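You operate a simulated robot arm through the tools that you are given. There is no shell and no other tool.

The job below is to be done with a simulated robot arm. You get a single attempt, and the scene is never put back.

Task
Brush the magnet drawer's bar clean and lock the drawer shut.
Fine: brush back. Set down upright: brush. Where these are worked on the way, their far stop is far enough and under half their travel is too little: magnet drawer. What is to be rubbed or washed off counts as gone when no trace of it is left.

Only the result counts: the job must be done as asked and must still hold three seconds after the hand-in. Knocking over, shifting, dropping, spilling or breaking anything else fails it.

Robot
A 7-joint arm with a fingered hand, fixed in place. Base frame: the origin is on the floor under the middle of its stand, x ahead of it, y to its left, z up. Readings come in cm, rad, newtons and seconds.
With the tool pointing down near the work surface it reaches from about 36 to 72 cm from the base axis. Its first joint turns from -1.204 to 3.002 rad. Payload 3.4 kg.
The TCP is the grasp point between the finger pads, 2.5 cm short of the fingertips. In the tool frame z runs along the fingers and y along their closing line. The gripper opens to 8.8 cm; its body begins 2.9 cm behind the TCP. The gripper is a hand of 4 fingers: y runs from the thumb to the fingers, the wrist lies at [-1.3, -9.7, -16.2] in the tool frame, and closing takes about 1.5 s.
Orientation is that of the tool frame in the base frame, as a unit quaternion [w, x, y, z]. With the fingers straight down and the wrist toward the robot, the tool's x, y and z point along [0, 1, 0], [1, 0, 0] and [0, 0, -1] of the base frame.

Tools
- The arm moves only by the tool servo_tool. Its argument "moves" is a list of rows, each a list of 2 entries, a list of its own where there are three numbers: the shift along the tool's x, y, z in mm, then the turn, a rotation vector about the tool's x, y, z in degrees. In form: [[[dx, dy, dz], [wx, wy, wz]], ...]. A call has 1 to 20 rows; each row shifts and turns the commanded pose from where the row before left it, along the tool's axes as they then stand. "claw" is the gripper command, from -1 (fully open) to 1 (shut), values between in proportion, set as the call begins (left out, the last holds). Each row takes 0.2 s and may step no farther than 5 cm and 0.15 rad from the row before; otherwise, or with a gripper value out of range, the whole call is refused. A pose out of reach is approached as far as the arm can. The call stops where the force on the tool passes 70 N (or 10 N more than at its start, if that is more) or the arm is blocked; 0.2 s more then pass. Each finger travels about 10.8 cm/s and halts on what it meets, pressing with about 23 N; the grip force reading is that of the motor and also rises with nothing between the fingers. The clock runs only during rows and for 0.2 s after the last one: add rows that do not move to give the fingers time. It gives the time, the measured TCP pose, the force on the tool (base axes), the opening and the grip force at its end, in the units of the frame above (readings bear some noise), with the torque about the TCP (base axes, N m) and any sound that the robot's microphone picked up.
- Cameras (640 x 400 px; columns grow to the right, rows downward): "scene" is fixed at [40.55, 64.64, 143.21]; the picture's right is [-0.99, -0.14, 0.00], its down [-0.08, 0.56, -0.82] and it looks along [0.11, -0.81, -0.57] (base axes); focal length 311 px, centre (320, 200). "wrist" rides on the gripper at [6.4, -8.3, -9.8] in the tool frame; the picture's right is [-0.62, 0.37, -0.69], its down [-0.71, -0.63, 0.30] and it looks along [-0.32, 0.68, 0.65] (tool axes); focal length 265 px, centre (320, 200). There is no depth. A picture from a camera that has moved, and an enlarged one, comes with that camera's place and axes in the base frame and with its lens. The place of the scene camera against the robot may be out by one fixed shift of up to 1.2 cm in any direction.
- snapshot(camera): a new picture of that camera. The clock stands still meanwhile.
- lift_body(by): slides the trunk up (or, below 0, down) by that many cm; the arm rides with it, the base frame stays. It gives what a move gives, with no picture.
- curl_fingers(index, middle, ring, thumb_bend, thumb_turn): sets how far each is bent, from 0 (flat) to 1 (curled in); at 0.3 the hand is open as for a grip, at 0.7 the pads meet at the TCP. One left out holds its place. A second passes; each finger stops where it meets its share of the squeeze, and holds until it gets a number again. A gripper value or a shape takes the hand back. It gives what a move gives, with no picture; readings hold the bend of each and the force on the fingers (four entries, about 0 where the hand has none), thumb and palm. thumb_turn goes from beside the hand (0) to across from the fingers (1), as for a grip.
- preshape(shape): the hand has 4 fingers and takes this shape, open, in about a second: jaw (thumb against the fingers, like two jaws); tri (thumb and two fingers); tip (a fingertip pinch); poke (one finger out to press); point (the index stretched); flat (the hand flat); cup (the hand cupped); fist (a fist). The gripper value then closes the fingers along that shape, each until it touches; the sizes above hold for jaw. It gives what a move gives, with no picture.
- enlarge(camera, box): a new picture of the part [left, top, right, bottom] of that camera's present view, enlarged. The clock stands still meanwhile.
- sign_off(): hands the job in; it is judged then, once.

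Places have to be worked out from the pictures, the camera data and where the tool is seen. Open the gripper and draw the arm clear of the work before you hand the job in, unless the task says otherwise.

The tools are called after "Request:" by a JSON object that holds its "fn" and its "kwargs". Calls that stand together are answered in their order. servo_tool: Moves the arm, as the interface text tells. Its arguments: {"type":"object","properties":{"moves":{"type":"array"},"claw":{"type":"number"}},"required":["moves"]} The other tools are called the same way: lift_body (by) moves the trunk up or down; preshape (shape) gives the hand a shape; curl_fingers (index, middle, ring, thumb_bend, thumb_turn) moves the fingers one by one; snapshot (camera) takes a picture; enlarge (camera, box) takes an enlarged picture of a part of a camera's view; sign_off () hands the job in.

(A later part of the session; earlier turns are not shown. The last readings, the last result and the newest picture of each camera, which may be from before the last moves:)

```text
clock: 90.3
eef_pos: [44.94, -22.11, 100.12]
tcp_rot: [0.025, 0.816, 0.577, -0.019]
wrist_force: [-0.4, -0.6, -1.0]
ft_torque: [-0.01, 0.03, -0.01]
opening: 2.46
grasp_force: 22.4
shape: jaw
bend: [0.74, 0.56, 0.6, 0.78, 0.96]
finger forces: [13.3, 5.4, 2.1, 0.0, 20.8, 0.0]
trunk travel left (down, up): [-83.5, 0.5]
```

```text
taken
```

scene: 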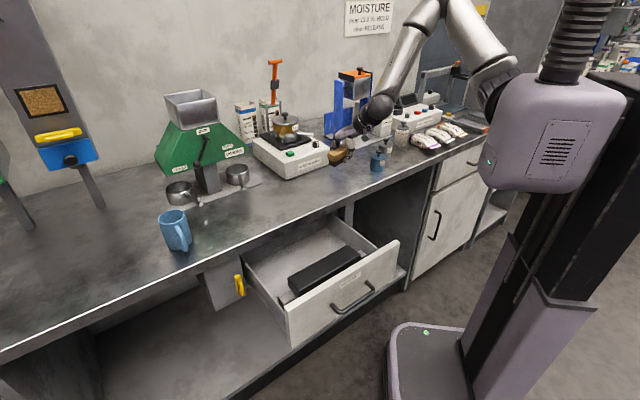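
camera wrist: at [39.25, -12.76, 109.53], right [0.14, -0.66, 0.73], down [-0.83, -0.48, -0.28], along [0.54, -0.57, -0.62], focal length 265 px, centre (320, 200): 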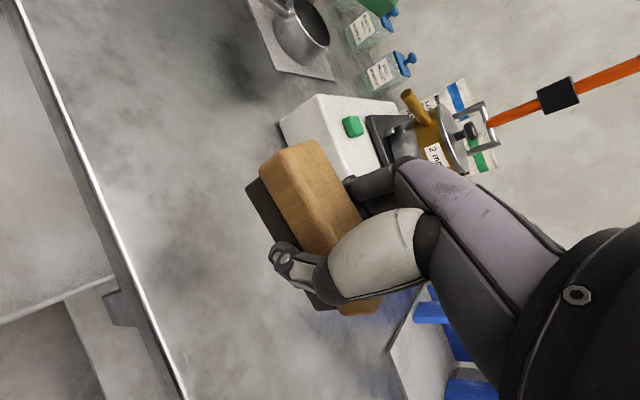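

Arrived above the spot; the tool is tilted about 3° and slightly over-yawed. I'll level it and check the brush in a zoomed view.

Request:
{"fn": "servo_tool", "kwargs": {"moves": [[[0, 0, 0], [0.9, 3.0, 2.3]], [[0, 0, 0], [0, 0, 0]], [[0, 0, 0], [0, 0, 0]]]}}

Request:
{"fn": "enlarge", "kwargs": {"camera": "scene", "box": [310, 120, 390, 180]}}

Request:
{"fn": "enlarge", "kwargs": {"camera": "wrist", "box": [220, 120, 400, 340]}}

```text
clock: 91.1
eef_pos: [44.95, -21.99, 100.13]
tcp_rot: [0.004, 0.828, 0.56, 0.0]
wrist_force: [-0.3, 0.5, 0.2]
ft_torque: [0.0, 0.02, 0.02]
opening: 2.49
grasp_force: 23.4
shape: jaw
bend: [0.74, 0.56, 0.6, 0.78, 0.96]
finger forces: [13.3, 5.5, 2.1, 0.0, 20.8, 0.0]
trunk travel left (down, up): [-83.5, 0.5]
```

```text
6.67 times, centred on (350, 150) of scene
camera zoom: at [40.55, 64.64, 143.21], right [-0.99, -0.14, 0.0], down [-0.08, 0.56, -0.82], along [0.11, -0.81, -0.57], focal length 2073 px, centre (120, 533)
```

zoom: 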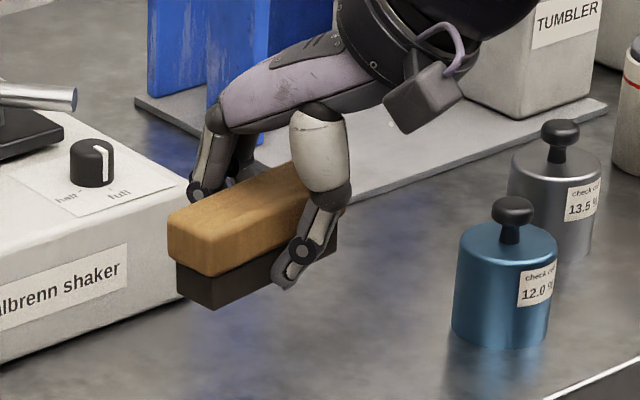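

```text
1.82 times, centred on (310, 230) of wrist
camera zoom: at [39.59, -12.99, 109.99], right [0.11, -0.71, 0.7], down [-0.85, -0.43, -0.31], along [0.52, -0.56, -0.65], focal length 483 px, centre (338, 146)
```

zoom: 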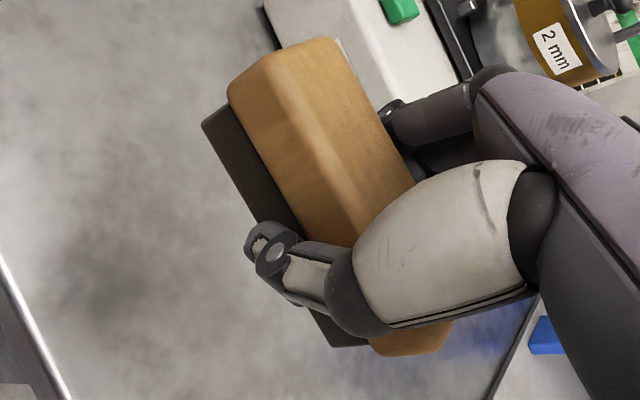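

The tool is level now. I'll lower to about 1 cm above the bench and compare with the brush's original outline in the scene view.

Request:
{"fn": "servo_tool", "kwargs": {"moves": [[[0, 0, 25], [0, 0, 0]], [[0, 0, 25], [0, 0, 0]], [[0, 0, 22], [0, 0, 0]], [[0, 0, 0], [0, 0, 0]]]}}

Request:
{"fn": "enlarge", "kwargs": {"camera": "scene", "box": [310, 150, 390, 210]}}

```text
clock: 92.1
eef_pos: [44.93, -22.03, 93.03]
tcp_rot: [0.004, 0.829, 0.56, 0.0]
wrist_force: [-0.3, -0.3, -1.1]
ft_torque: [-0.02, 0.0, -0.02]
opening: 2.47
grasp_force: 22.4
shape: jaw
bend: [0.74, 0.56, 0.6, 0.78, 0.96]
finger forces: [13.5, 5.5, 2.0, 0.0, 20.9, 0.1]
trunk travel left (down, up): [-83.5, 0.5]
```

```text
6.67 times, centred on (350, 180) of scene
camera zoom: at [40.55, 64.64, 143.21], right [-0.99, -0.14, 0.0], down [-0.08, 0.56, -0.82], along [0.11, -0.81, -0.57], focal length 2073 px, centre (120, 333)
```

zoom: 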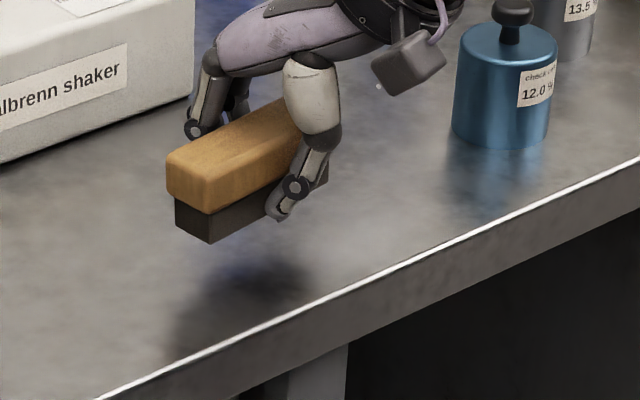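

Compared with the original outline, the brush needs to move about 1.3 cm along its length and turn 2° clockwise. I'll correct and lower most of the way.

Request:
{"fn": "servo_tool", "kwargs": {"moves": [[[12.5, 3.9, 0], [0, 0, 2]], [[0, 0, 0], [0, 0, 0]], [[0, 0, 8], [0, 0, 0]], [[0, 0, 0], [0, 0, 0]]]}}

Request:
{"fn": "enlarge", "kwargs": {"camera": "scene", "box": [310, 150, 390, 210]}}

```text
clock: 93.1
eef_pos: [45.88, -20.97, 92.25]
tcp_rot: [0.003, 0.838, 0.545, 0.001]
wrist_force: [0.3, 0.3, -1.3]
ft_torque: [0.0, -0.01, -0.01]
opening: 2.48
grasp_force: 22.9
shape: jaw
bend: [0.74, 0.56, 0.6, 0.78, 0.96]
finger forces: [13.4, 5.5, 2.1, 0.1, 20.9, 0.1]
trunk travel left (down, up): [-83.5, 0.5]
```

```text
6.67 times, centred on (350, 180) of scene
camera zoom: at [40.55, 64.64, 143.21], right [-0.99, -0.14, 0.0], down [-0.08, 0.56, -0.82], along [0.11, -0.81, -0.57], focal length 2073 px, centre (120, 333)
```

zoom: 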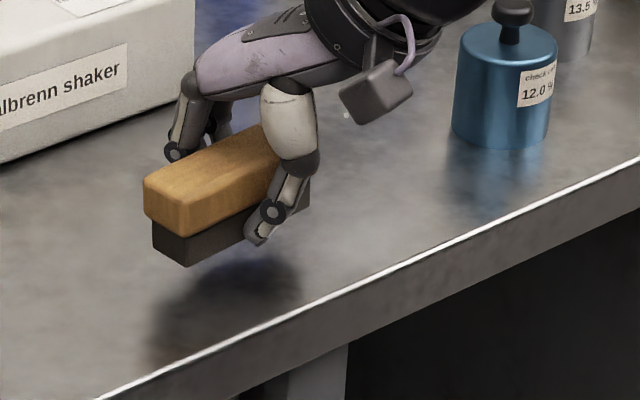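

Outline now matches within a few zoomed pixels. I'll lower in small steps to bench contact.

Request:
{"fn": "servo_tool", "kwargs": {"moves": [[[-1.5, -1, 3], [0, 0, -0.7]], [[0, 0, 2], [0, 0, 0]], [[0, 0, 0], [0, 0, 0]]]}}

Request:
{"fn": "enlarge", "kwargs": {"camera": "scene", "box": [310, 150, 390, 210]}}

```text
clock: 93.9
eef_pos: [45.8, -21.07, 91.71]
tcp_rot: [0.004, 0.834, 0.551, 0.0]
wrist_force: [0.0, -0.4, -0.9]
ft_torque: [0.01, 0.02, 0.03]
opening: 2.48
grasp_force: 22.8
shape: jaw
bend: [0.74, 0.56, 0.6, 0.78, 0.96]
finger forces: [13.4, 5.5, 2.2, 0.1, 20.9, 0.1]
trunk travel left (down, up): [-83.5, 0.5]
```

```text
6.67 times, centred on (350, 180) of scene
camera zoom: at [40.55, 64.64, 143.21], right [-0.99, -0.14, 0.0], down [-0.08, 0.56, -0.82], along [0.11, -0.81, -0.57], focal length 2073 px, centre (120, 333)
```

zoom: 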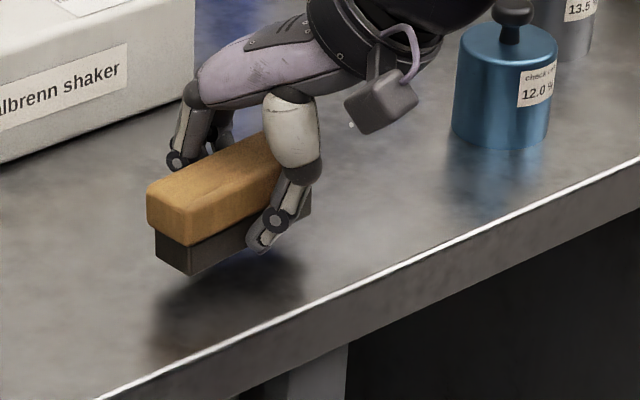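

No contact yet. Lowering a further few millimetres.

Request:
{"fn": "servo_tool", "kwargs": {"moves": [[[0, 0, 2], [0, 0, 0]], [[0, 0, 0], [0, 0, 0]]]}}

Request:
{"fn": "servo_tool", "kwargs": {"moves": [[[0, 0, 2], [0, 0, 0]], [[0, 0, 0], [0, 0, 0]]]}}

Request:
{"fn": "enlarge", "kwargs": {"camera": "scene", "box": [310, 150, 390, 210]}}

```text
clock: 94.5
eef_pos: [45.73, -21.18, 91.37]
tcp_rot: [0.004, 0.835, 0.55, 0.001]
wrist_force: [-0.4, 0.3, -1.1]
ft_torque: [0.0, 0.03, -0.01]
opening: 2.47
grasp_force: 22.9
shape: jaw
bend: [0.74, 0.56, 0.6, 0.78, 0.96]
finger forces: [13.4, 5.5, 2.1, 0.0, 21.0, 0.0]
trunk travel left (down, up): [-83.5, 0.5]
```

```text
clock: 95.1
eef_pos: [45.79, -21.13, 91.35]
tcp_rot: [0.004, 0.835, 0.551, 0.001]
wrist_force: [0.4, -0.2, -1.5]
ft_torque: [-0.03, 0.01, -0.03]
opening: 2.47
grasp_force: 23.1
shape: jaw
bend: [0.74, 0.56, 0.6, 0.78, 0.96]
finger forces: [13.4, 5.5, 2.1, 0.0, 21.0, 0.1]
trunk travel left (down, up): [-83.5, 0.5]
```

```text
6.67 times, centred on (350, 180) of scene
camera zoom: at [40.55, 64.64, 143.21], right [-0.99, -0.14, 0.0], down [-0.08, 0.56, -0.82], along [0.11, -0.81, -0.57], focal length 2073 px, centre (120, 333)
```

zoom: 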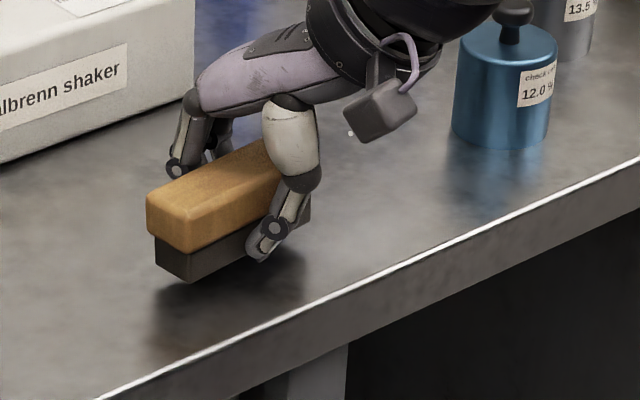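

Still no contact; continuing in 2 mm steps.

Request:
{"fn": "servo_tool", "kwargs": {"moves": [[[0, 0, 2], [0, 0, 0]], [[0, 0, 0], [0, 0, 0]], [[0, 0, 0], [0, 0, 0]]]}}

Request:
{"fn": "servo_tool", "kwargs": {"moves": [[[0, 0, 2], [0, 0, 0]], [[0, 0, 0], [0, 0, 0]], [[0, 0, 0], [0, 0, 0]]]}}

Request:
{"fn": "enlarge", "kwargs": {"camera": "scene", "box": [310, 150, 390, 210]}}

```text
clock: 95.9
eef_pos: [45.82, -21.2, 91.13]
tcp_rot: [0.004, 0.835, 0.55, 0.001]
wrist_force: [0.0, 0.3, -1.1]
ft_torque: [-0.02, 0.0, 0.0]
opening: 2.47
grasp_force: 22.9
shape: jaw
bend: [0.74, 0.56, 0.6, 0.78, 0.96]
finger forces: [13.4, 5.5, 2.1, 0.1, 21.0, 0.1]
trunk travel left (down, up): [-83.5, 0.5]
```

```text
clock: 96.7
eef_pos: [45.75, -21.04, 90.88]
tcp_rot: [0.004, 0.835, 0.551, 0.0]
wrist_force: [0.1, 0.3, -1.1]
ft_torque: [-0.01, -0.02, 0.04]
opening: 2.49
grasp_force: 23.1
shape: jaw
bend: [0.74, 0.56, 0.6, 0.78, 0.96]
finger forces: [13.4, 5.6, 2.1, 0.0, 21.0, 0.0]
trunk travel left (down, up): [-83.5, 0.5]
```

```text
6.67 times, centred on (350, 180) of scene
camera zoom: at [40.55, 64.64, 143.21], right [-0.99, -0.14, 0.0], down [-0.08, 0.56, -0.82], along [0.11, -0.81, -0.57], focal length 2073 px, centre (120, 333)
```

zoom: 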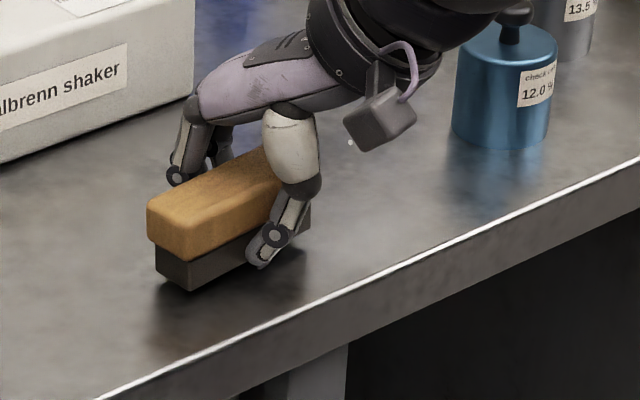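

Still descending without contact, so the brush must have slid up in the grip; I'll continue in small steps.

Request:
{"fn": "servo_tool", "kwargs": {"moves": [[[0, 0, 2], [0, 0, 0]], [[0, 0, 0], [0, 0, 0]], [[0, 0, 0], [0, 0, 0]]]}}

Request:
{"fn": "servo_tool", "kwargs": {"moves": [[[0, 0, 1.5], [0, 0, 0]], [[0, 0, 0], [0, 0, 0]], [[0, 0, 0], [0, 0, 0]]]}}

Request:
{"fn": "enlarge", "kwargs": {"camera": "scene", "box": [310, 150, 390, 210]}}

```text
clock: 97.5
eef_pos: [45.64, -21.21, 90.73]
tcp_rot: [0.004, 0.835, 0.55, 0.0]
wrist_force: [-0.2, 0.0, -1.1]
ft_torque: [-0.02, 0.04, -0.01]
opening: 2.48
grasp_force: 22.8
shape: jaw
bend: [0.74, 0.56, 0.6, 0.78, 0.96]
finger forces: [13.4, 5.5, 2.2, 0.0, 20.9, 0.0]
trunk travel left (down, up): [-83.5, 0.5]
```

```text
clock: 98.3
eef_pos: [45.86, -21.14, 90.75]
tcp_rot: [0.004, 0.835, 0.55, 0.0]
wrist_force: [1.4, -0.8, 2.5]
ft_torque: [0.01, -0.06, -0.01]
opening: 2.44
grasp_force: 23.3
shape: jaw
bend: [0.74, 0.56, 0.6, 0.78, 0.96]
finger forces: [16.7, 5.4, 2.1, 0.0, 21.0, 0.0]
trunk travel left (down, up): [-83.5, 0.5]
```

```text
6.67 times, centred on (350, 180) of scene
camera zoom: at [40.55, 64.64, 143.21], right [-0.99, -0.14, 0.0], down [-0.08, 0.56, -0.82], along [0.11, -0.81, -0.57], focal length 2073 px, centre (120, 333)
```

zoom: 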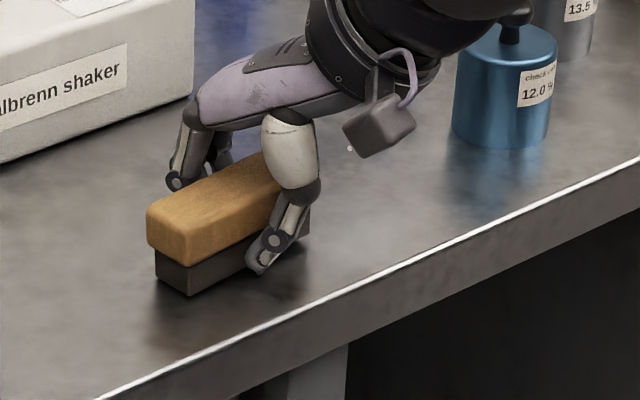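

Contact at TCP z 90.75, so the brush had slid up about 1 cm in the grip. The outline at bench level is about 1.7 cm too close to the camera; I'll lift 6 mm, shift, and lower again.

Request:
{"fn": "servo_tool", "kwargs": {"moves": [[[0, 0, -6], [0, 0, 0]], [[-14.7, 8.9, 0], [0, 0, -0.6]], [[0, 0, 0], [0, 0, 0]], [[0, 0, 4], [0, 0, 0]], [[0, 0, 0], [0, 0, 0]], [[0, 0, 0], [0, 0, 0]]]}}

Request:
{"fn": "enlarge", "kwargs": {"camera": "scene", "box": [310, 150, 390, 210]}}

```text
clock: 99.7
eef_pos: [45.92, -22.78, 90.74]
tcp_rot: [0.004, 0.832, 0.555, 0.001]
wrist_force: [0.2, 0.2, -1.0]
ft_torque: [-0.01, 0.04, 0.02]
opening: 2.48
grasp_force: 23.1
shape: jaw
bend: [0.74, 0.56, 0.6, 0.78, 0.96]
finger forces: [13.4, 5.4, 2.2, 0.0, 21.0, 0.0]
trunk travel left (down, up): [-83.5, 0.5]
```

```text
6.67 times, centred on (350, 180) of scene
camera zoom: at [40.55, 64.64, 143.21], right [-0.99, -0.14, 0.0], down [-0.08, 0.56, -0.82], along [0.11, -0.81, -0.57], focal length 2073 px, centre (120, 333)
```

zoom: 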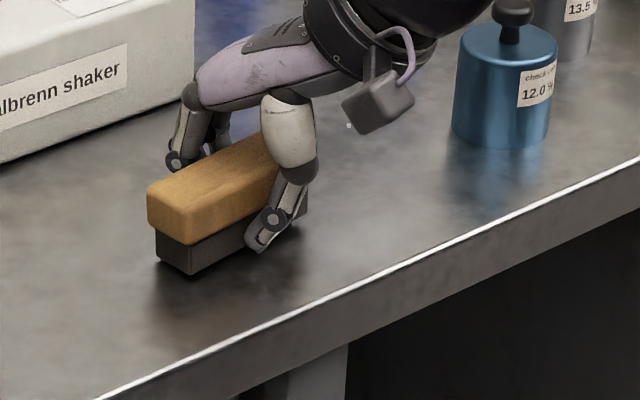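

The outline now coincides with the original. I'll lower the last millimetre or two to contact.

Request:
{"fn": "servo_tool", "kwargs": {"moves": [[[0, 0, 1.5], [0, 0, 0]], [[0, 0, 0], [0, 0, 0]], [[0, 0, 0], [0, 0, 0]]]}}

```text
clock: 100.5
eef_pos: [45.97, -22.64, 90.64]
tcp_rot: [0.004, 0.832, 0.554, 0.001]
wrist_force: [-0.1, -0.2, 1.3]
ft_torque: [-0.02, -0.04, 0.0]
opening: 2.47
grasp_force: 23.0
shape: jaw
bend: [0.74, 0.56, 0.6, 0.78, 0.96]
finger forces: [15.9, 5.4, 2.0, 0.1, 20.9, 0.0]
trunk travel left (down, up): [-83.5, 0.5]
```

Light contact. I'll zoom to confirm it's the brush and not a fingertip touching the bench.

Request:
{"fn": "enlarge", "kwargs": {"camera": "scene", "box": [320, 165, 360, 200]}}

Request:
{"fn": "enlarge", "kwargs": {"camera": "wrist", "box": [220, 130, 400, 340]}}

```text
11.43 times, centred on (340, 182) of scene
camera zoom: at [40.55, 64.64, 143.21], right [-0.99, -0.14, 0.0], down [-0.08, 0.56, -0.82], along [0.11, -0.81, -0.57], focal length 3554 px, centre (91, 400)
```

zoom: 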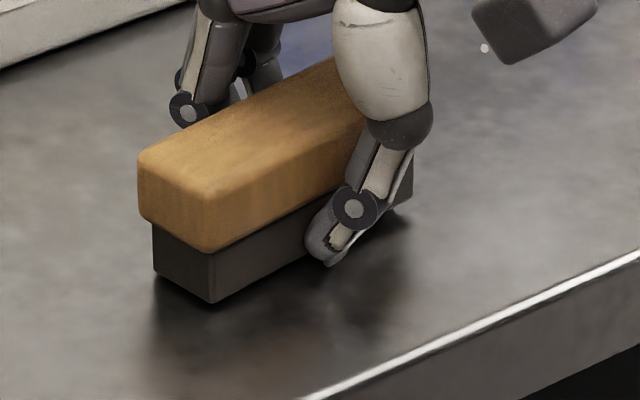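

```text
1.90 times, centred on (310, 235) of wrist
camera zoom: at [40.66, -13.74, 100.36], right [0.1, -0.71, 0.7], down [-0.85, -0.42, -0.31], along [0.51, -0.57, -0.65], focal length 506 px, centre (339, 133)
```

zoom: 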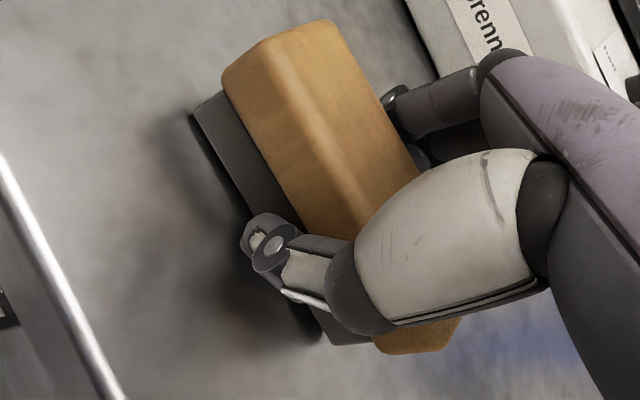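

The brush sits flat with a tight contact shadow. I'll open the jaw part-way gently.

Request:
{"fn": "servo_tool", "kwargs": {"moves": [[[0, 0, 0], [0, 0, 0]], [[0, 0, 0], [0, 0, 0]], [[0, 0, 0], [0, 0, 0]]], "claw": -0.1}}

Request:
{"fn": "enlarge", "kwargs": {"camera": "scene", "box": [310, 150, 390, 210]}}

```text
clock: 101.3
eef_pos: [45.94, -22.72, 90.61]
tcp_rot: [0.004, 0.832, 0.555, 0.001]
wrist_force: [1.0, -0.7, 2.8]
ft_torque: [0.05, 0.05, 0.0]
opening: 4.65
grasp_force: 0.1
shape: jaw
bend: [0.74, 0.43, 0.39, 0.69, 1.0]
finger forces: [0.0, 0.0, 0.0, 0.0, 3.6, 0.0]
trunk travel left (down, up): [-83.5, 0.5]
```

```text
6.67 times, centred on (350, 180) of scene
camera zoom: at [40.55, 64.64, 143.21], right [-0.99, -0.14, 0.0], down [-0.08, 0.56, -0.82], along [0.11, -0.81, -0.57], focal length 2073 px, centre (120, 333)
```

zoom: 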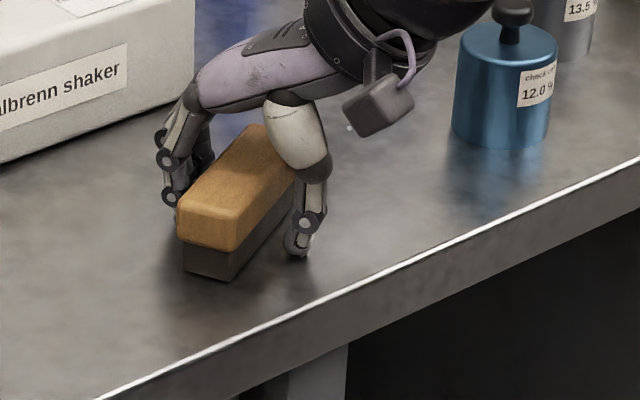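

Opening made the brush swivel (the index stayed curled while the others opened). It's still upright; I'll open fully and lift away a little to see its new pose.

Request:
{"fn": "servo_tool", "kwargs": {"moves": [[[0, 0, -2], [0, 0, 0]], [[0, 0, 0], [0, 0, 0]], [[0, 0, 0], [0, 0, 0]], [[0, 0, 0], [0, 0, 0]]], "claw": -1}}

Request:
{"fn": "enlarge", "kwargs": {"camera": "scene", "box": [310, 150, 390, 210]}}

Request:
{"fn": "snapshot", "kwargs": {"camera": "wrist"}}

```text
clock: 102.3
eef_pos: [45.91, -22.75, 90.83]
tcp_rot: [0.004, 0.832, 0.555, 0.001]
wrist_force: [-0.6, 0.6, 0.2]
ft_torque: [-0.02, 0.02, -0.01]
opening: 8.79
grasp_force: 0.0
shape: jaw
bend: [0.3, 0.3, 0.3, 0.3, 0.98]
finger forces: [0.0, 0.0, 0.0, 0.1, 0.0, 0.0]
trunk travel left (down, up): [-83.5, 0.5]
```

```text
6.67 times, centred on (350, 180) of scene
camera zoom: at [40.55, 64.64, 143.21], right [-0.99, -0.14, 0.0], down [-0.08, 0.56, -0.82], along [0.11, -0.81, -0.57], focal length 2073 px, centre (120, 333)
```

zoom: 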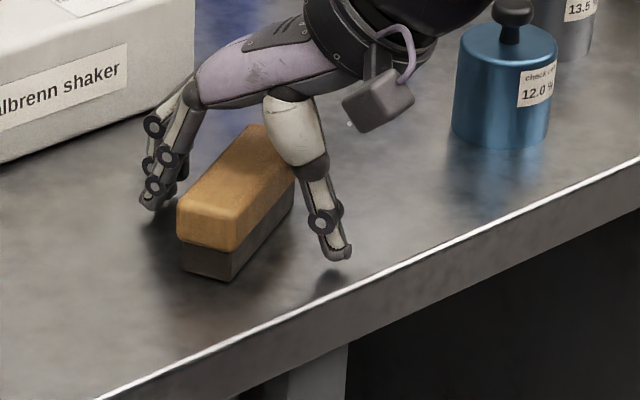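

```text
taken
camera wrist: at [40.67, -13.74, 100.56], right [0.1, -0.71, 0.7], down [-0.85, -0.42, -0.31], along [0.51, -0.57, -0.65], focal length 265 px, centre (320, 200)
```

wrist: 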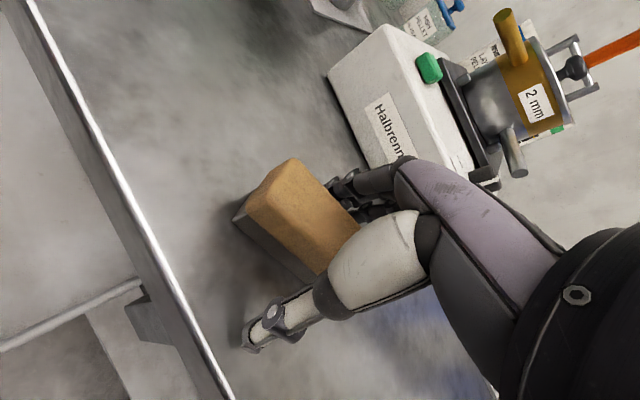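

The brush is upright and near its original centre, just turned about 20° counter-clockwise. I'll regrip it squarely, turn it back, and this time release by opening fully in one motion.

Request:
{"fn": "servo_tool", "kwargs": {"moves": [[[5, 3.5, -9], [0, 0, -3]], [[0, 0, 0], [0, 0, 0]], [[0, 0, 0], [0, 0, 0]]]}}

Request:
{"fn": "servo_tool", "kwargs": {"moves": [[[0, 0, 0], [0, 0, 0]], [[0, 0, 0], [0, 0, 0]], [[0, 0, 0], [0, 0, 0]], [[0, 0, 0], [0, 0, 0]], [[0, 0, 0], [0, 0, 0]], [[0, 0, 0], [0, 0, 0]], [[0, 0, 0], [0, 0, 0]], [[0, 0, 0], [0, 0, 0]]], "claw": 1}}

Request:
{"fn": "enlarge", "kwargs": {"camera": "scene", "box": [310, 150, 390, 210]}}

Request:
{"fn": "enlarge", "kwargs": {"camera": "wrist", "box": [220, 130, 400, 340]}}

```text
clock: 103.1
eef_pos: [46.49, -22.34, 91.68]
tcp_rot: [0.006, 0.817, 0.576, 0.0]
wrist_force: [-0.3, -0.6, 0.7]
ft_torque: [0.0, -0.01, 0.03]
opening: 8.76
grasp_force: 0.0
shape: jaw
bend: [0.3, 0.3, 0.3, 0.3, 0.98]
finger forces: [0.1, 0.1, 0.0, 0.1, 0.1, 0.1]
trunk travel left (down, up): [-83.5, 0.5]
```

```text
clock: 104.9
eef_pos: [46.5, -22.45, 91.85]
tcp_rot: [0.005, 0.817, 0.577, 0.0]
wrist_force: [0.2, -0.7, 1.5]
ft_torque: [-0.04, 0.02, -0.01]
opening: 2.69
grasp_force: 23.2
shape: jaw
bend: [0.74, 0.54, 0.52, 0.74, 1.0]
finger forces: [10.8, 5.7, 2.9, 0.0, 20.8, 0.0]
trunk travel left (down, up): [-83.5, 0.5]
```

```text
6.67 times, centred on (350, 180) of scene
camera zoom: at [40.55, 64.64, 143.21], right [-0.99, -0.14, 0.0], down [-0.08, 0.56, -0.82], along [0.11, -0.81, -0.57], focal length 2073 px, centre (120, 333)
```

zoom: 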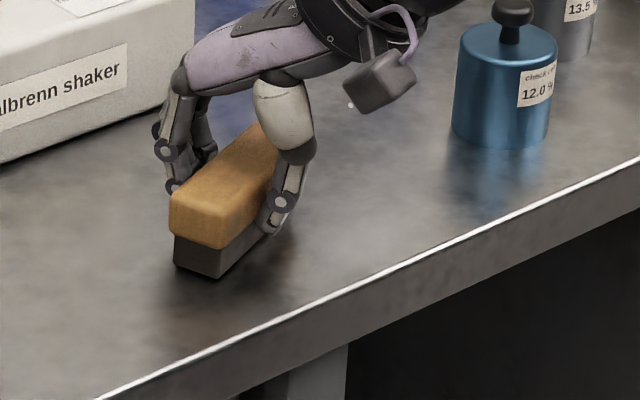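

```text
1.90 times, centred on (310, 235) of wrist
camera zoom: at [40.72, -13.71, 101.48], right [0.14, -0.7, 0.7], down [-0.83, -0.46, -0.31], along [0.54, -0.54, -0.65], focal length 506 px, centre (339, 133)
```

zoom: 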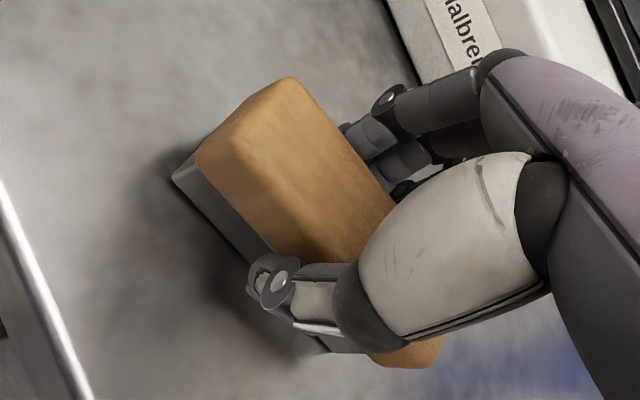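

Gripped squarely like the first time. I'll lift 5 mm, turn it back about 21° clockwise and compare outlines.

Request:
{"fn": "servo_tool", "kwargs": {"moves": [[[0, 0, -5], [0, 0, 0]], [[0, 0, 0], [0, 0, 7]], [[0, 0, 0], [0, 0, 7]], [[0, 0, 0], [0, 0, 7]], [[0, 0, 0], [0, 0, 0]], [[0, 0, 0], [0, 0, 0]]]}}

Request:
{"fn": "enlarge", "kwargs": {"camera": "scene", "box": [310, 150, 390, 210]}}

```text
clock: 106.3
eef_pos: [46.62, -22.42, 92.21]
tcp_rot: [0.004, 0.908, 0.418, 0.002]
wrist_force: [-0.3, -0.1, -1.2]
ft_torque: [-0.01, -0.01, 0.02]
opening: 2.67
grasp_force: 22.7
shape: jaw
bend: [0.74, 0.54, 0.52, 0.74, 1.0]
finger forces: [10.2, 5.5, 2.9, 0.0, 20.8, 0.0]
trunk travel left (down, up): [-83.5, 0.5]
```

```text
6.67 times, centred on (350, 180) of scene
camera zoom: at [40.55, 64.64, 143.21], right [-0.99, -0.14, 0.0], down [-0.08, 0.56, -0.82], along [0.11, -0.81, -0.57], focal length 2073 px, centre (120, 333)
```

zoom: 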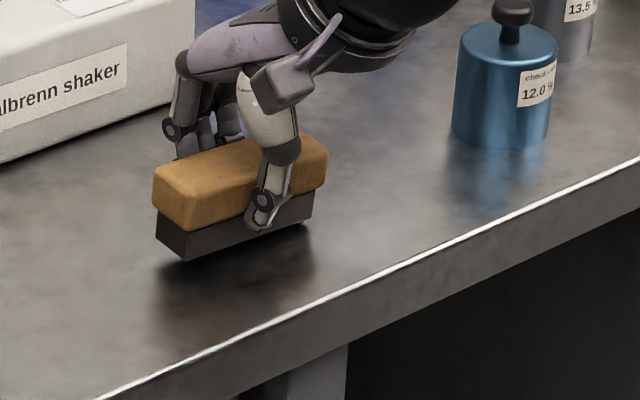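

Now it's about 8.5° too far clockwise. I'll turn it back by that amount and compare again.

Request:
{"fn": "servo_tool", "kwargs": {"moves": [[[0, 0, 0], [0, 0, -8.4]], [[0, 0, 0], [0, 0, 0]], [[0, 0, 0], [0, 0, 0]]]}}

Request:
{"fn": "enlarge", "kwargs": {"camera": "scene", "box": [310, 150, 390, 210]}}

```text
clock: 107.1
eef_pos: [46.49, -22.45, 92.26]
tcp_rot: [0.004, 0.875, 0.483, 0.001]
wrist_force: [0.0, 0.5, 0.0]
ft_torque: [-0.01, -0.02, 0.02]
opening: 2.65
grasp_force: 23.1
shape: jaw
bend: [0.74, 0.54, 0.52, 0.74, 1.0]
finger forces: [10.3, 5.5, 2.8, 0.1, 20.8, 0.0]
trunk travel left (down, up): [-83.5, 0.5]
```

```text
6.67 times, centred on (350, 180) of scene
camera zoom: at [40.55, 64.64, 143.21], right [-0.99, -0.14, 0.0], down [-0.08, 0.56, -0.82], along [0.11, -0.81, -0.57], focal length 2073 px, centre (120, 333)
```

zoom: 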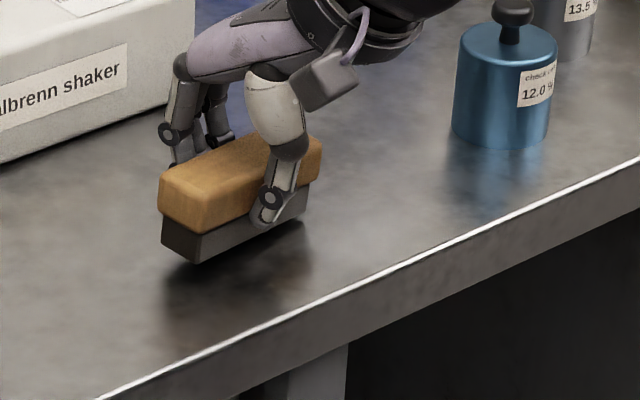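

Close: about 2.5° and 4 mm to go. I'll correct and lower to contact.

Request:
{"fn": "servo_tool", "kwargs": {"moves": [[[2, 3, 0], [0, 0, -2.5]], [[0, 0, 0], [0, 0, 0]], [[0, 0, 2.5], [0, 0, 0]], [[0, 0, 0], [0, 0, 0]], [[0, 0, 0], [0, 0, 0]]]}}

Request:
{"fn": "enlarge", "kwargs": {"camera": "scene", "box": [310, 150, 390, 210]}}

```text
clock: 108.3
eef_pos: [46.92, -22.33, 91.96]
tcp_rot: [0.004, 0.865, 0.502, 0.0]
wrist_force: [-1.1, -0.1, 0.1]
ft_torque: [0.0, -0.02, 0.02]
opening: 2.67
grasp_force: 22.4
shape: jaw
bend: [0.74, 0.54, 0.52, 0.74, 1.0]
finger forces: [10.2, 5.6, 2.9, 0.1, 20.8, 0.0]
trunk travel left (down, up): [-83.5, 0.5]
```

```text
6.67 times, centred on (350, 180) of scene
camera zoom: at [40.55, 64.64, 143.21], right [-0.99, -0.14, 0.0], down [-0.08, 0.56, -0.82], along [0.11, -0.81, -0.57], focal length 2073 px, centre (120, 333)
```

zoom: 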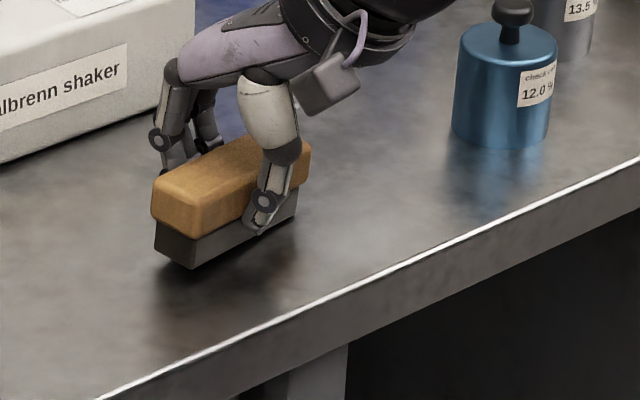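

Outline and angle match now. I'll lower the last 2 mm and check the contact.

Request:
{"fn": "servo_tool", "kwargs": {"moves": [[[0, 0, 2], [0, 0, 0]], [[0, 0, 0], [0, 0, 0]], [[0, 0, 0], [0, 0, 0]]]}}

```text
clock: 109.1
eef_pos: [46.89, -22.32, 91.69]
tcp_rot: [0.005, 0.864, 0.503, 0.001]
wrist_force: [-0.6, 0.3, 0.5]
ft_torque: [-0.03, 0.03, 0.0]
opening: 2.63
grasp_force: 23.5
shape: jaw
bend: [0.74, 0.54, 0.53, 0.74, 1.0]
finger forces: [11.0, 5.4, 3.2, 0.0, 21.0, 0.0]
trunk travel left (down, up): [-83.5, 0.5]
```

The brush is just resting. I'll release by opening fully at once.

Request:
{"fn": "servo_tool", "kwargs": {"moves": [[[0, 0, 0], [0, 0, 0]], [[0, 0, 0], [0, 0, 0]], [[0, 0, 0], [0, 0, 0]], [[0, 0, 0], [0, 0, 0]]], "claw": -1}}

Request:
{"fn": "enlarge", "kwargs": {"camera": "scene", "box": [310, 150, 390, 210]}}

```text
clock: 110.1
eef_pos: [46.94, -22.32, 91.7]
tcp_rot: [0.004, 0.865, 0.502, 0.001]
wrist_force: [-0.7, -0.4, -0.3]
ft_torque: [-0.02, -0.02, -0.01]
opening: 8.78
grasp_force: 0.1
shape: jaw
bend: [0.3, 0.3, 0.3, 0.3, 0.98]
finger forces: [0.0, 0.0, 0.1, 0.1, 0.0, 0.1]
trunk travel left (down, up): [-83.5, 0.5]
```

```text
6.67 times, centred on (350, 180) of scene
camera zoom: at [40.55, 64.64, 143.21], right [-0.99, -0.14, 0.0], down [-0.08, 0.56, -0.82], along [0.11, -0.81, -0.57], focal length 2073 px, centre (120, 333)
```

zoom: 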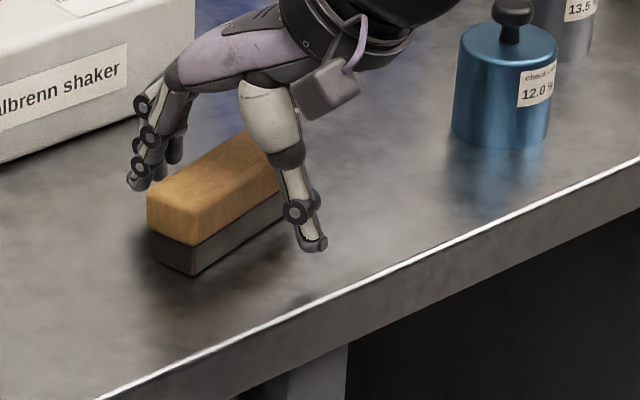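

Released; I'll lift the hand straight up and look at the final brush pose.

Request:
{"fn": "servo_tool", "kwargs": {"moves": [[[0, 0, -20], [0, 0, 0]], [[0, 0, -30], [0, 0, 0]], [[0, 0, -30], [0, 0, 0]], [[0, 0, 0], [0, 0, 0]]]}}

Request:
{"fn": "enlarge", "kwargs": {"camera": "scene", "box": [310, 150, 390, 210]}}

Request:
{"fn": "snapshot", "kwargs": {"camera": "wrist"}}

```text
clock: 111.1
eef_pos: [46.75, -22.38, 99.6]
tcp_rot: [0.004, 0.865, 0.502, 0.0]
wrist_force: [-0.7, -0.5, -0.1]
ft_torque: [0.04, -0.02, 0.0]
opening: 8.77
grasp_force: 0.0
shape: jaw
bend: [0.3, 0.3, 0.3, 0.3, 0.98]
finger forces: [0.0, 0.1, 0.0, 0.1, 0.0, 0.0]
trunk travel left (down, up): [-83.5, 0.5]
```

```text
6.67 times, centred on (350, 180) of scene
camera zoom: at [40.55, 64.64, 143.21], right [-0.99, -0.14, 0.0], down [-0.08, 0.56, -0.82], along [0.11, -0.81, -0.57], focal length 2073 px, centre (120, 333)
```

zoom: 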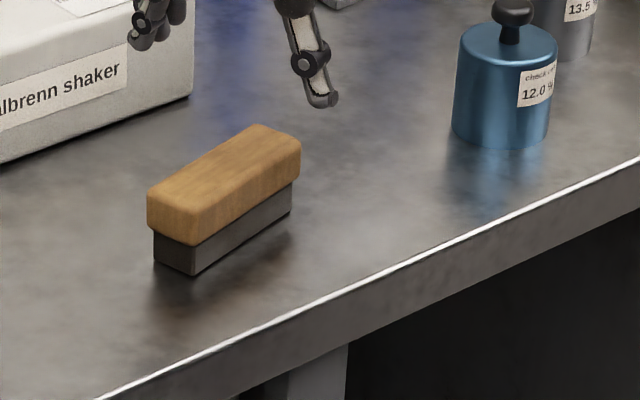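

```text
taken
camera wrist: at [42.73, -12.74, 109.41], right [0.01, -0.72, 0.7], down [-0.9, -0.31, -0.31], along [0.44, -0.62, -0.65], focal length 265 px, centre (320, 200)
```

wrist: 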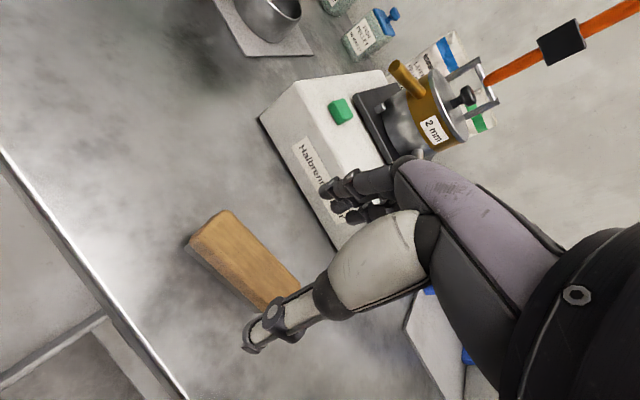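

The brush stands upright within about 3 mm of its original centre but turned about 7°. On release it aligns with the hand, so I'll regrip with the hand at the original heading and release again.

Request:
{"fn": "servo_tool", "kwargs": {"moves": [[[0, -2.4, 0], [0, 0, 4.9]], [[0, 0, 0], [0, 0, 4.9]], [[0, 0, 25], [0, 0, 0]], [[0, 0, 25], [0, 0, 0]], [[0, 0, 20], [0, 0, 0]], [[0, 0, 7], [0, 0, 0]], [[0, 0, 0], [0, 0, 0]]]}}

Request:
{"fn": "enlarge", "kwargs": {"camera": "scene", "box": [310, 150, 390, 210]}}

```text
clock: 112.7
eef_pos: [46.78, -22.28, 92.04]
tcp_rot: [0.004, 0.904, 0.427, 0.002]
wrist_force: [-0.5, -0.6, 0.5]
ft_torque: [-0.01, -0.02, 0.05]
opening: 8.78
grasp_force: 0.0
shape: jaw
bend: [0.3, 0.3, 0.3, 0.3, 0.98]
finger forces: [0.1, 0.0, 0.1, 0.1, 0.1, 0.1]
trunk travel left (down, up): [-83.5, 0.5]
```

```text
6.67 times, centred on (350, 180) of scene
camera zoom: at [40.55, 64.64, 143.21], right [-0.99, -0.14, 0.0], down [-0.08, 0.56, -0.82], along [0.11, -0.81, -0.57], focal length 2073 px, centre (120, 333)
```

zoom: 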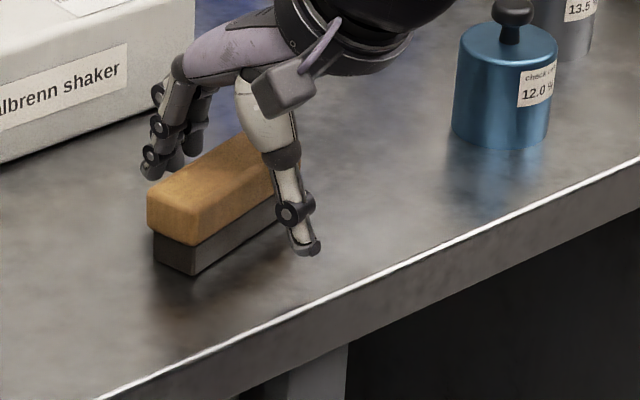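

Hand heading is 50.6°. I'll nudge 2 mm, close to square the brush, then open fully.

Request:
{"fn": "servo_tool", "kwargs": {"moves": [[[0, -2, 2], [0, 0, 0]], [[0, 0, 0], [0, 0, 0]], [[0, 0, 0], [0, 0, 0]], [[0, 0, 0], [0, 0, 0]], [[0, 0, 0], [0, 0, 0]], [[0, 0, 0], [0, 0, 0]], [[0, 0, 0], [0, 0, 0]]], "claw": 1}}

Request:
{"fn": "enlarge", "kwargs": {"camera": "scene", "box": [310, 150, 390, 210]}}

Request:
{"fn": "servo_tool", "kwargs": {"moves": [[[0, 0, 0], [0, 0, 0]], [[0, 0, 0], [0, 0, 0]], [[0, 0, 0], [0, 0, 0]], [[0, 0, 0], [0, 0, 0]], [[0, 0, -20], [0, 0, 0]], [[0, 0, -30], [0, 0, 0]], [[0, 0, -30], [0, 0, 0]], [[0, 0, 0], [0, 0, 0]]], "claw": -1}}

Request:
{"fn": "enlarge", "kwargs": {"camera": "scene", "box": [310, 150, 390, 210]}}

```text
clock: 114.3
eef_pos: [46.57, -22.16, 91.82]
tcp_rot: [0.004, 0.904, 0.427, 0.001]
wrist_force: [0.2, -0.4, 0.3]
ft_torque: [-0.02, 0.03, 0.02]
opening: 2.66
grasp_force: 23.6
shape: jaw
bend: [0.74, 0.54, 0.53, 0.74, 1.0]
finger forces: [12.0, 5.9, 2.8, 0.0, 20.8, 0.0]
trunk travel left (down, up): [-83.5, 0.5]
```

```text
6.67 times, centred on (350, 180) of scene
camera zoom: at [40.55, 64.64, 143.21], right [-0.99, -0.14, 0.0], down [-0.08, 0.56, -0.82], along [0.11, -0.81, -0.57], focal length 2073 px, centre (120, 333)
```

zoom: 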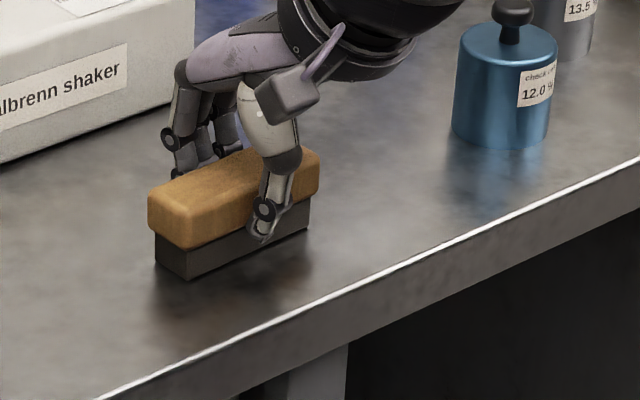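

```text
clock: 116.1
eef_pos: [46.62, -22.06, 99.74]
tcp_rot: [0.004, 0.905, 0.426, 0.002]
wrist_force: [0.0, 0.1, 0.0]
ft_torque: [-0.01, 0.02, 0.05]
opening: 8.78
grasp_force: 0.1
shape: jaw
bend: [0.3, 0.3, 0.3, 0.3, 0.98]
finger forces: [0.0, 0.0, 0.1, 0.0, 0.1, 0.0]
trunk travel left (down, up): [-83.5, 0.5]
```

```text
6.67 times, centred on (350, 180) of scene
camera zoom: at [40.55, 64.64, 143.21], right [-0.99, -0.14, 0.0], down [-0.08, 0.56, -0.82], along [0.11, -0.81, -0.57], focal length 2073 px, centre (120, 333)
```

zoom: 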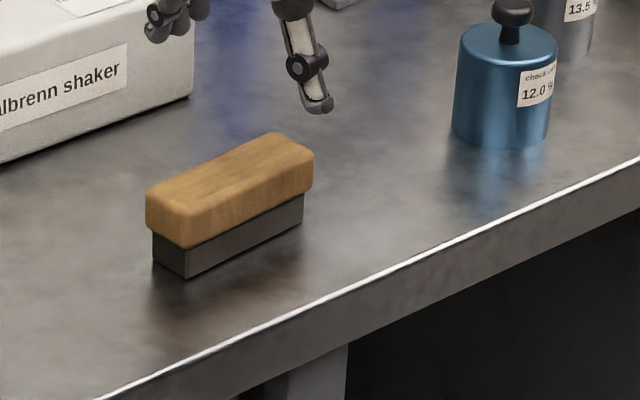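

The brush is back within about 2 mm of its original outline and upright. Now I'll look at the drawer to plan closing it.

Request:
{"fn": "snapshot", "kwargs": {"camera": "scene"}}

Request:
{"fn": "enlarge", "kwargs": {"camera": "scene", "box": [230, 210, 410, 350]}}

```text
taken
```

scene: 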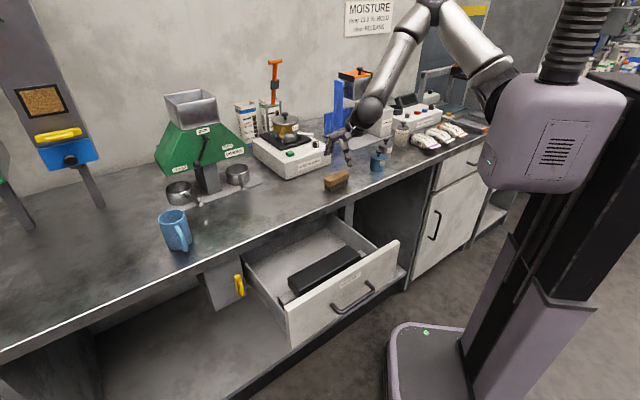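

```text
2.86 times, centred on (320, 280) of scene
camera zoom: at [40.55, 64.64, 143.21], right [-0.99, -0.14, 0.0], down [-0.08, 0.56, -0.82], along [0.11, -0.81, -0.57], focal length 888 px, centre (320, -29)
```

zoom: 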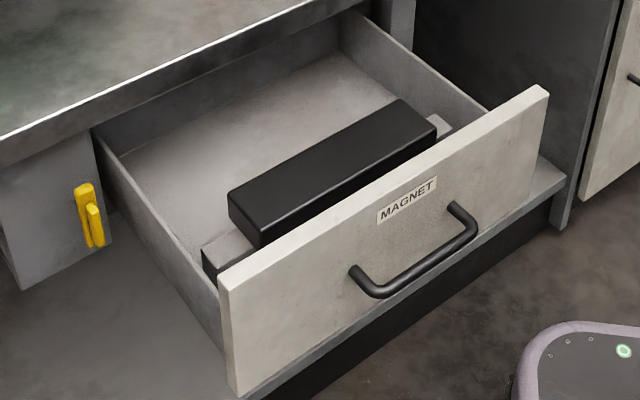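

The bar is clean and the drawer is open about 20.5 cm with the panel at n≈22.3. I'll carry the hand over the panel's top edge to push it in, straddling it as before.

Request:
{"fn": "servo_tool", "kwargs": {"moves": [[[26, -36, 2], [0, 0, 2.8]], [[26, -36, 2], [0, 0, 2.8]], [[26, -36, 2], [0, 0, 0]], [[26, -36, 2], [0, 0, 0]], [[26, -36, 2], [0, 0, 0]], [[26, -36, 2], [0, 0, 0]], [[26, -36, 2], [0, 0, 0]], [[0, 0, 0], [0, 0, 0]], [[0, 0, 0], [0, 0, 0]]], "claw": 0.0}}

Request:
{"fn": "snapshot", "kwargs": {"camera": "wrist"}}

Request:
{"fn": "snapshot", "kwargs": {"camera": "scene"}}

```text
clock: 118.1
eef_pos: [42.05, 7.97, 99.29]
tcp_rot: [-0.018, 0.933, 0.361, 0.009]
wrist_force: [-0.3, -0.4, 0.6]
ft_torque: [0.01, 0.02, 0.02]
opening: 4.45
grasp_force: 0.1
shape: jaw
bend: [0.74, 0.44, 0.41, 0.69, 1.0]
finger forces: [0.0, 0.1, 0.0, 0.0, 0.0, 0.0]
trunk travel left (down, up): [-83.5, 0.5]
```

```text
taken
camera wrist: at [41.1, 17.84, 109.62], right [-0.21, -0.72, 0.66], down [-0.95, 0.0, -0.31], along [0.22, -0.7, -0.68], focal length 265 px, centre (320, 200)
```

wrist: 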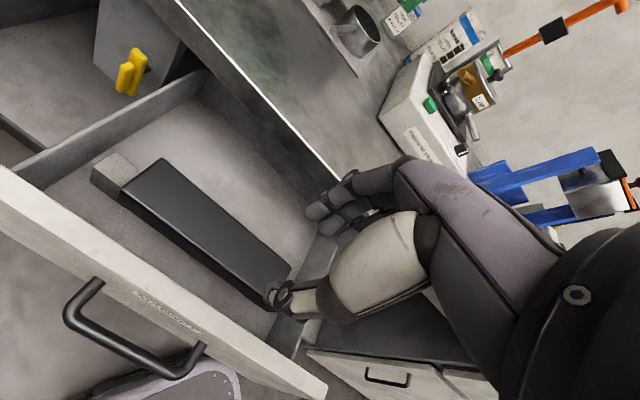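

```text
taken
```

scene: 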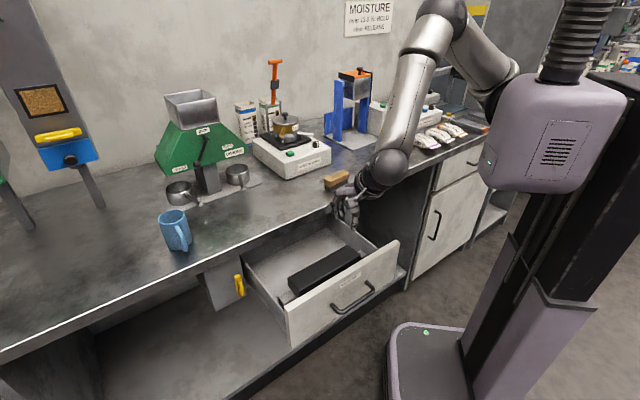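

TCP is at n≈24.1; the panel's middle is at about n 23. I'll shift back 1.1 cm and lower with the trunk to just above the panel, then check.

Request:
{"fn": "servo_tool", "kwargs": {"moves": [[[0, -11, 0], [0, 0, -2]], [[0, 0, 0], [0, 0, 0]], [[0, 0, 0], [0, 0, 0]]]}}

Request:
{"fn": "lift_body", "kwargs": {"by": -12}}

Request:
{"fn": "enlarge", "kwargs": {"camera": "wrist", "box": [160, 200, 400, 400]}}

Request:
{"fn": "enlarge", "kwargs": {"camera": "scene", "box": [300, 210, 400, 290]}}

```text
clock: 118.9
eef_pos: [41.1, 8.61, 98.88]
tcp_rot: [-0.015, 0.926, 0.378, 0.005]
wrist_force: [0.7, -0.3, 0.9]
ft_torque: [0.0, 0.0, -0.01]
opening: 4.42
grasp_force: 0.1
shape: jaw
bend: [0.74, 0.44, 0.41, 0.69, 1.0]
finger forces: [0.0, 0.1, 0.0, 0.0, 0.0, 0.1]
trunk travel left (down, up): [-83.5, 0.5]
```

```text
clock: 120.4
eef_pos: [41.0, 8.64, 86.94]
tcp_rot: [-0.016, 0.926, 0.378, 0.006]
wrist_force: [-0.1, 0.4, 0.5]
ft_torque: [0.0, -0.01, 0.06]
opening: 4.44
grasp_force: 0.1
shape: jaw
bend: [0.74, 0.44, 0.41, 0.69, 1.0]
finger forces: [0.0, 0.1, 0.0, 0.0, 0.1, 0.1]
trunk travel left (down, up): [-71.5, 12.5]
```

```text
2.00 times, centred on (280, 300) of wrist
camera zoom: at [39.8, 18.62, 97.18], right [-0.18, -0.72, 0.67], down [-0.95, -0.04, -0.3], along [0.25, -0.69, -0.68], focal length 531 px, centre (400, 0)
```

zoom: 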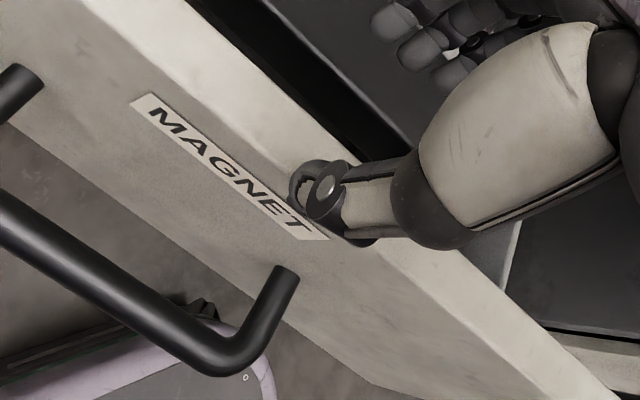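

```text
5.00 times, centred on (350, 250) of scene
camera zoom: at [40.55, 64.64, 143.21], right [-0.99, -0.14, 0.0], down [-0.08, 0.56, -0.82], along [0.11, -0.81, -0.57], focal length 1555 px, centre (170, -50)
```

zoom: 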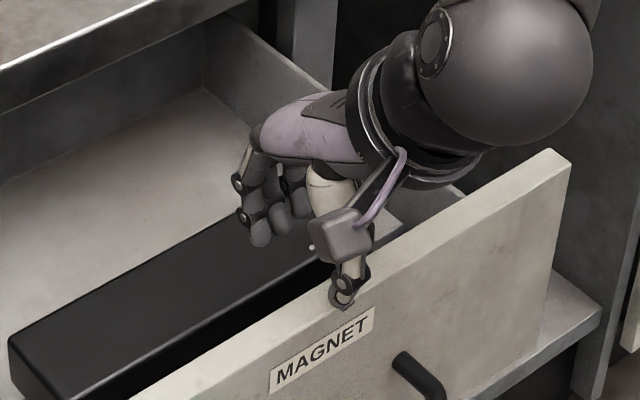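

Thumb is in front, fingers behind the panel. Lower 4 cm and close on it.

Request:
{"fn": "lift_body", "kwargs": {"by": -4}}

Request:
{"fn": "servo_tool", "kwargs": {"moves": [[[0, 0, 0], [0, 0, 0]], [[0, 0, 0], [0, 0, 0]], [[0, 0, 0], [0, 0, 0]], [[0, 0, 0], [0, 0, 0]], [[0, 0, 0], [0, 0, 0]]], "claw": 1}}

Request:
{"fn": "enlarge", "kwargs": {"camera": "scene", "box": [300, 210, 400, 290]}}

```text
clock: 121.3
eef_pos: [40.94, 8.66, 83.08]
tcp_rot: [-0.016, 0.926, 0.378, 0.005]
wrist_force: [-0.5, -0.4, -0.6]
ft_torque: [0.02, -0.05, 0.03]
opening: 4.47
grasp_force: 0.0
shape: jaw
bend: [0.74, 0.44, 0.41, 0.69, 1.0]
finger forces: [0.0, 0.0, 0.0, 0.0, 0.4, 0.0]
trunk travel left (down, up): [-67.5, 16.5]
```

```text
clock: 122.5
eef_pos: [40.99, 8.64, 82.91]
tcp_rot: [-0.016, 0.926, 0.378, 0.006]
wrist_force: [-1.0, 0.2, -2.0]
ft_torque: [0.02, 0.01, 0.06]
opening: 1.3
grasp_force: 22.9
shape: jaw
bend: [0.7, 0.7, 0.7, 0.71, 1.0]
finger forces: [10.6, 6.7, 2.8, 0.1, 20.9, 0.1]
trunk travel left (down, up): [-67.5, 16.5]
```

```text
5.00 times, centred on (350, 250) of scene
camera zoom: at [40.55, 64.64, 143.21], right [-0.99, -0.14, 0.0], down [-0.08, 0.56, -0.82], along [0.11, -0.81, -0.57], focal length 1555 px, centre (170, -50)
```

zoom: 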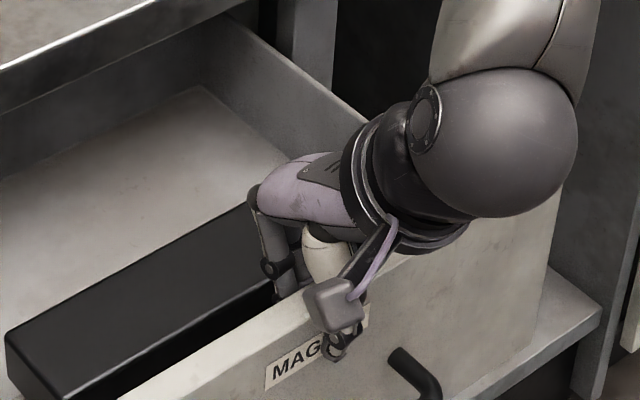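

Gripped. I'll push the drawer in 12 cm, staying short of the bench edge.

Request:
{"fn": "servo_tool", "kwargs": {"moves": [[[0, 15, 0], [0, 0, 0]], [[0, 20, 0], [0, 0, 0]], [[0, 20, 0], [0, 0, 0]], [[0, 20, 0], [0, 0, 0]], [[0, 20, 0], [0, 0, 0]], [[0, 20, 0], [0, 0, 0]], [[0, 0, 0], [0, 0, 0]]]}}

Request:
{"fn": "snapshot", "kwargs": {"camera": "scene"}}

```text
clock: 124.1
eef_pos: [49.31, 0.68, 83.3]
tcp_rot: [-0.019, 0.926, 0.377, 0.013]
wrist_force: [2.0, 0.7, 10.5]
ft_torque: [0.06, 0.1, 0.08]
opening: 1.19
grasp_force: 22.6
shape: jaw
bend: [0.7, 0.7, 0.7, 0.71, 1.0]
finger forces: [12.0, 8.2, 4.3, 0.0, 24.0, 0.0]
trunk travel left (down, up): [-67.5, 16.5]
```

```text
taken
```

scene: 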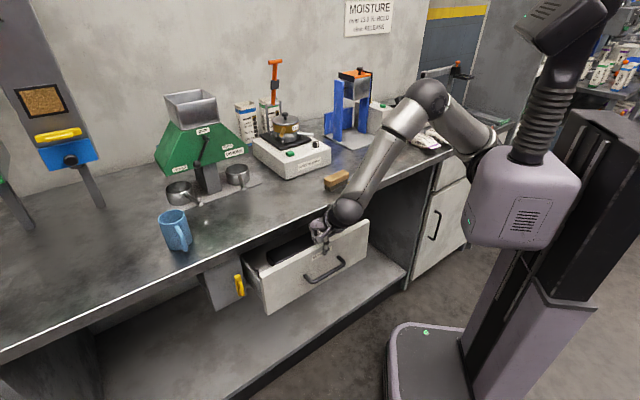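

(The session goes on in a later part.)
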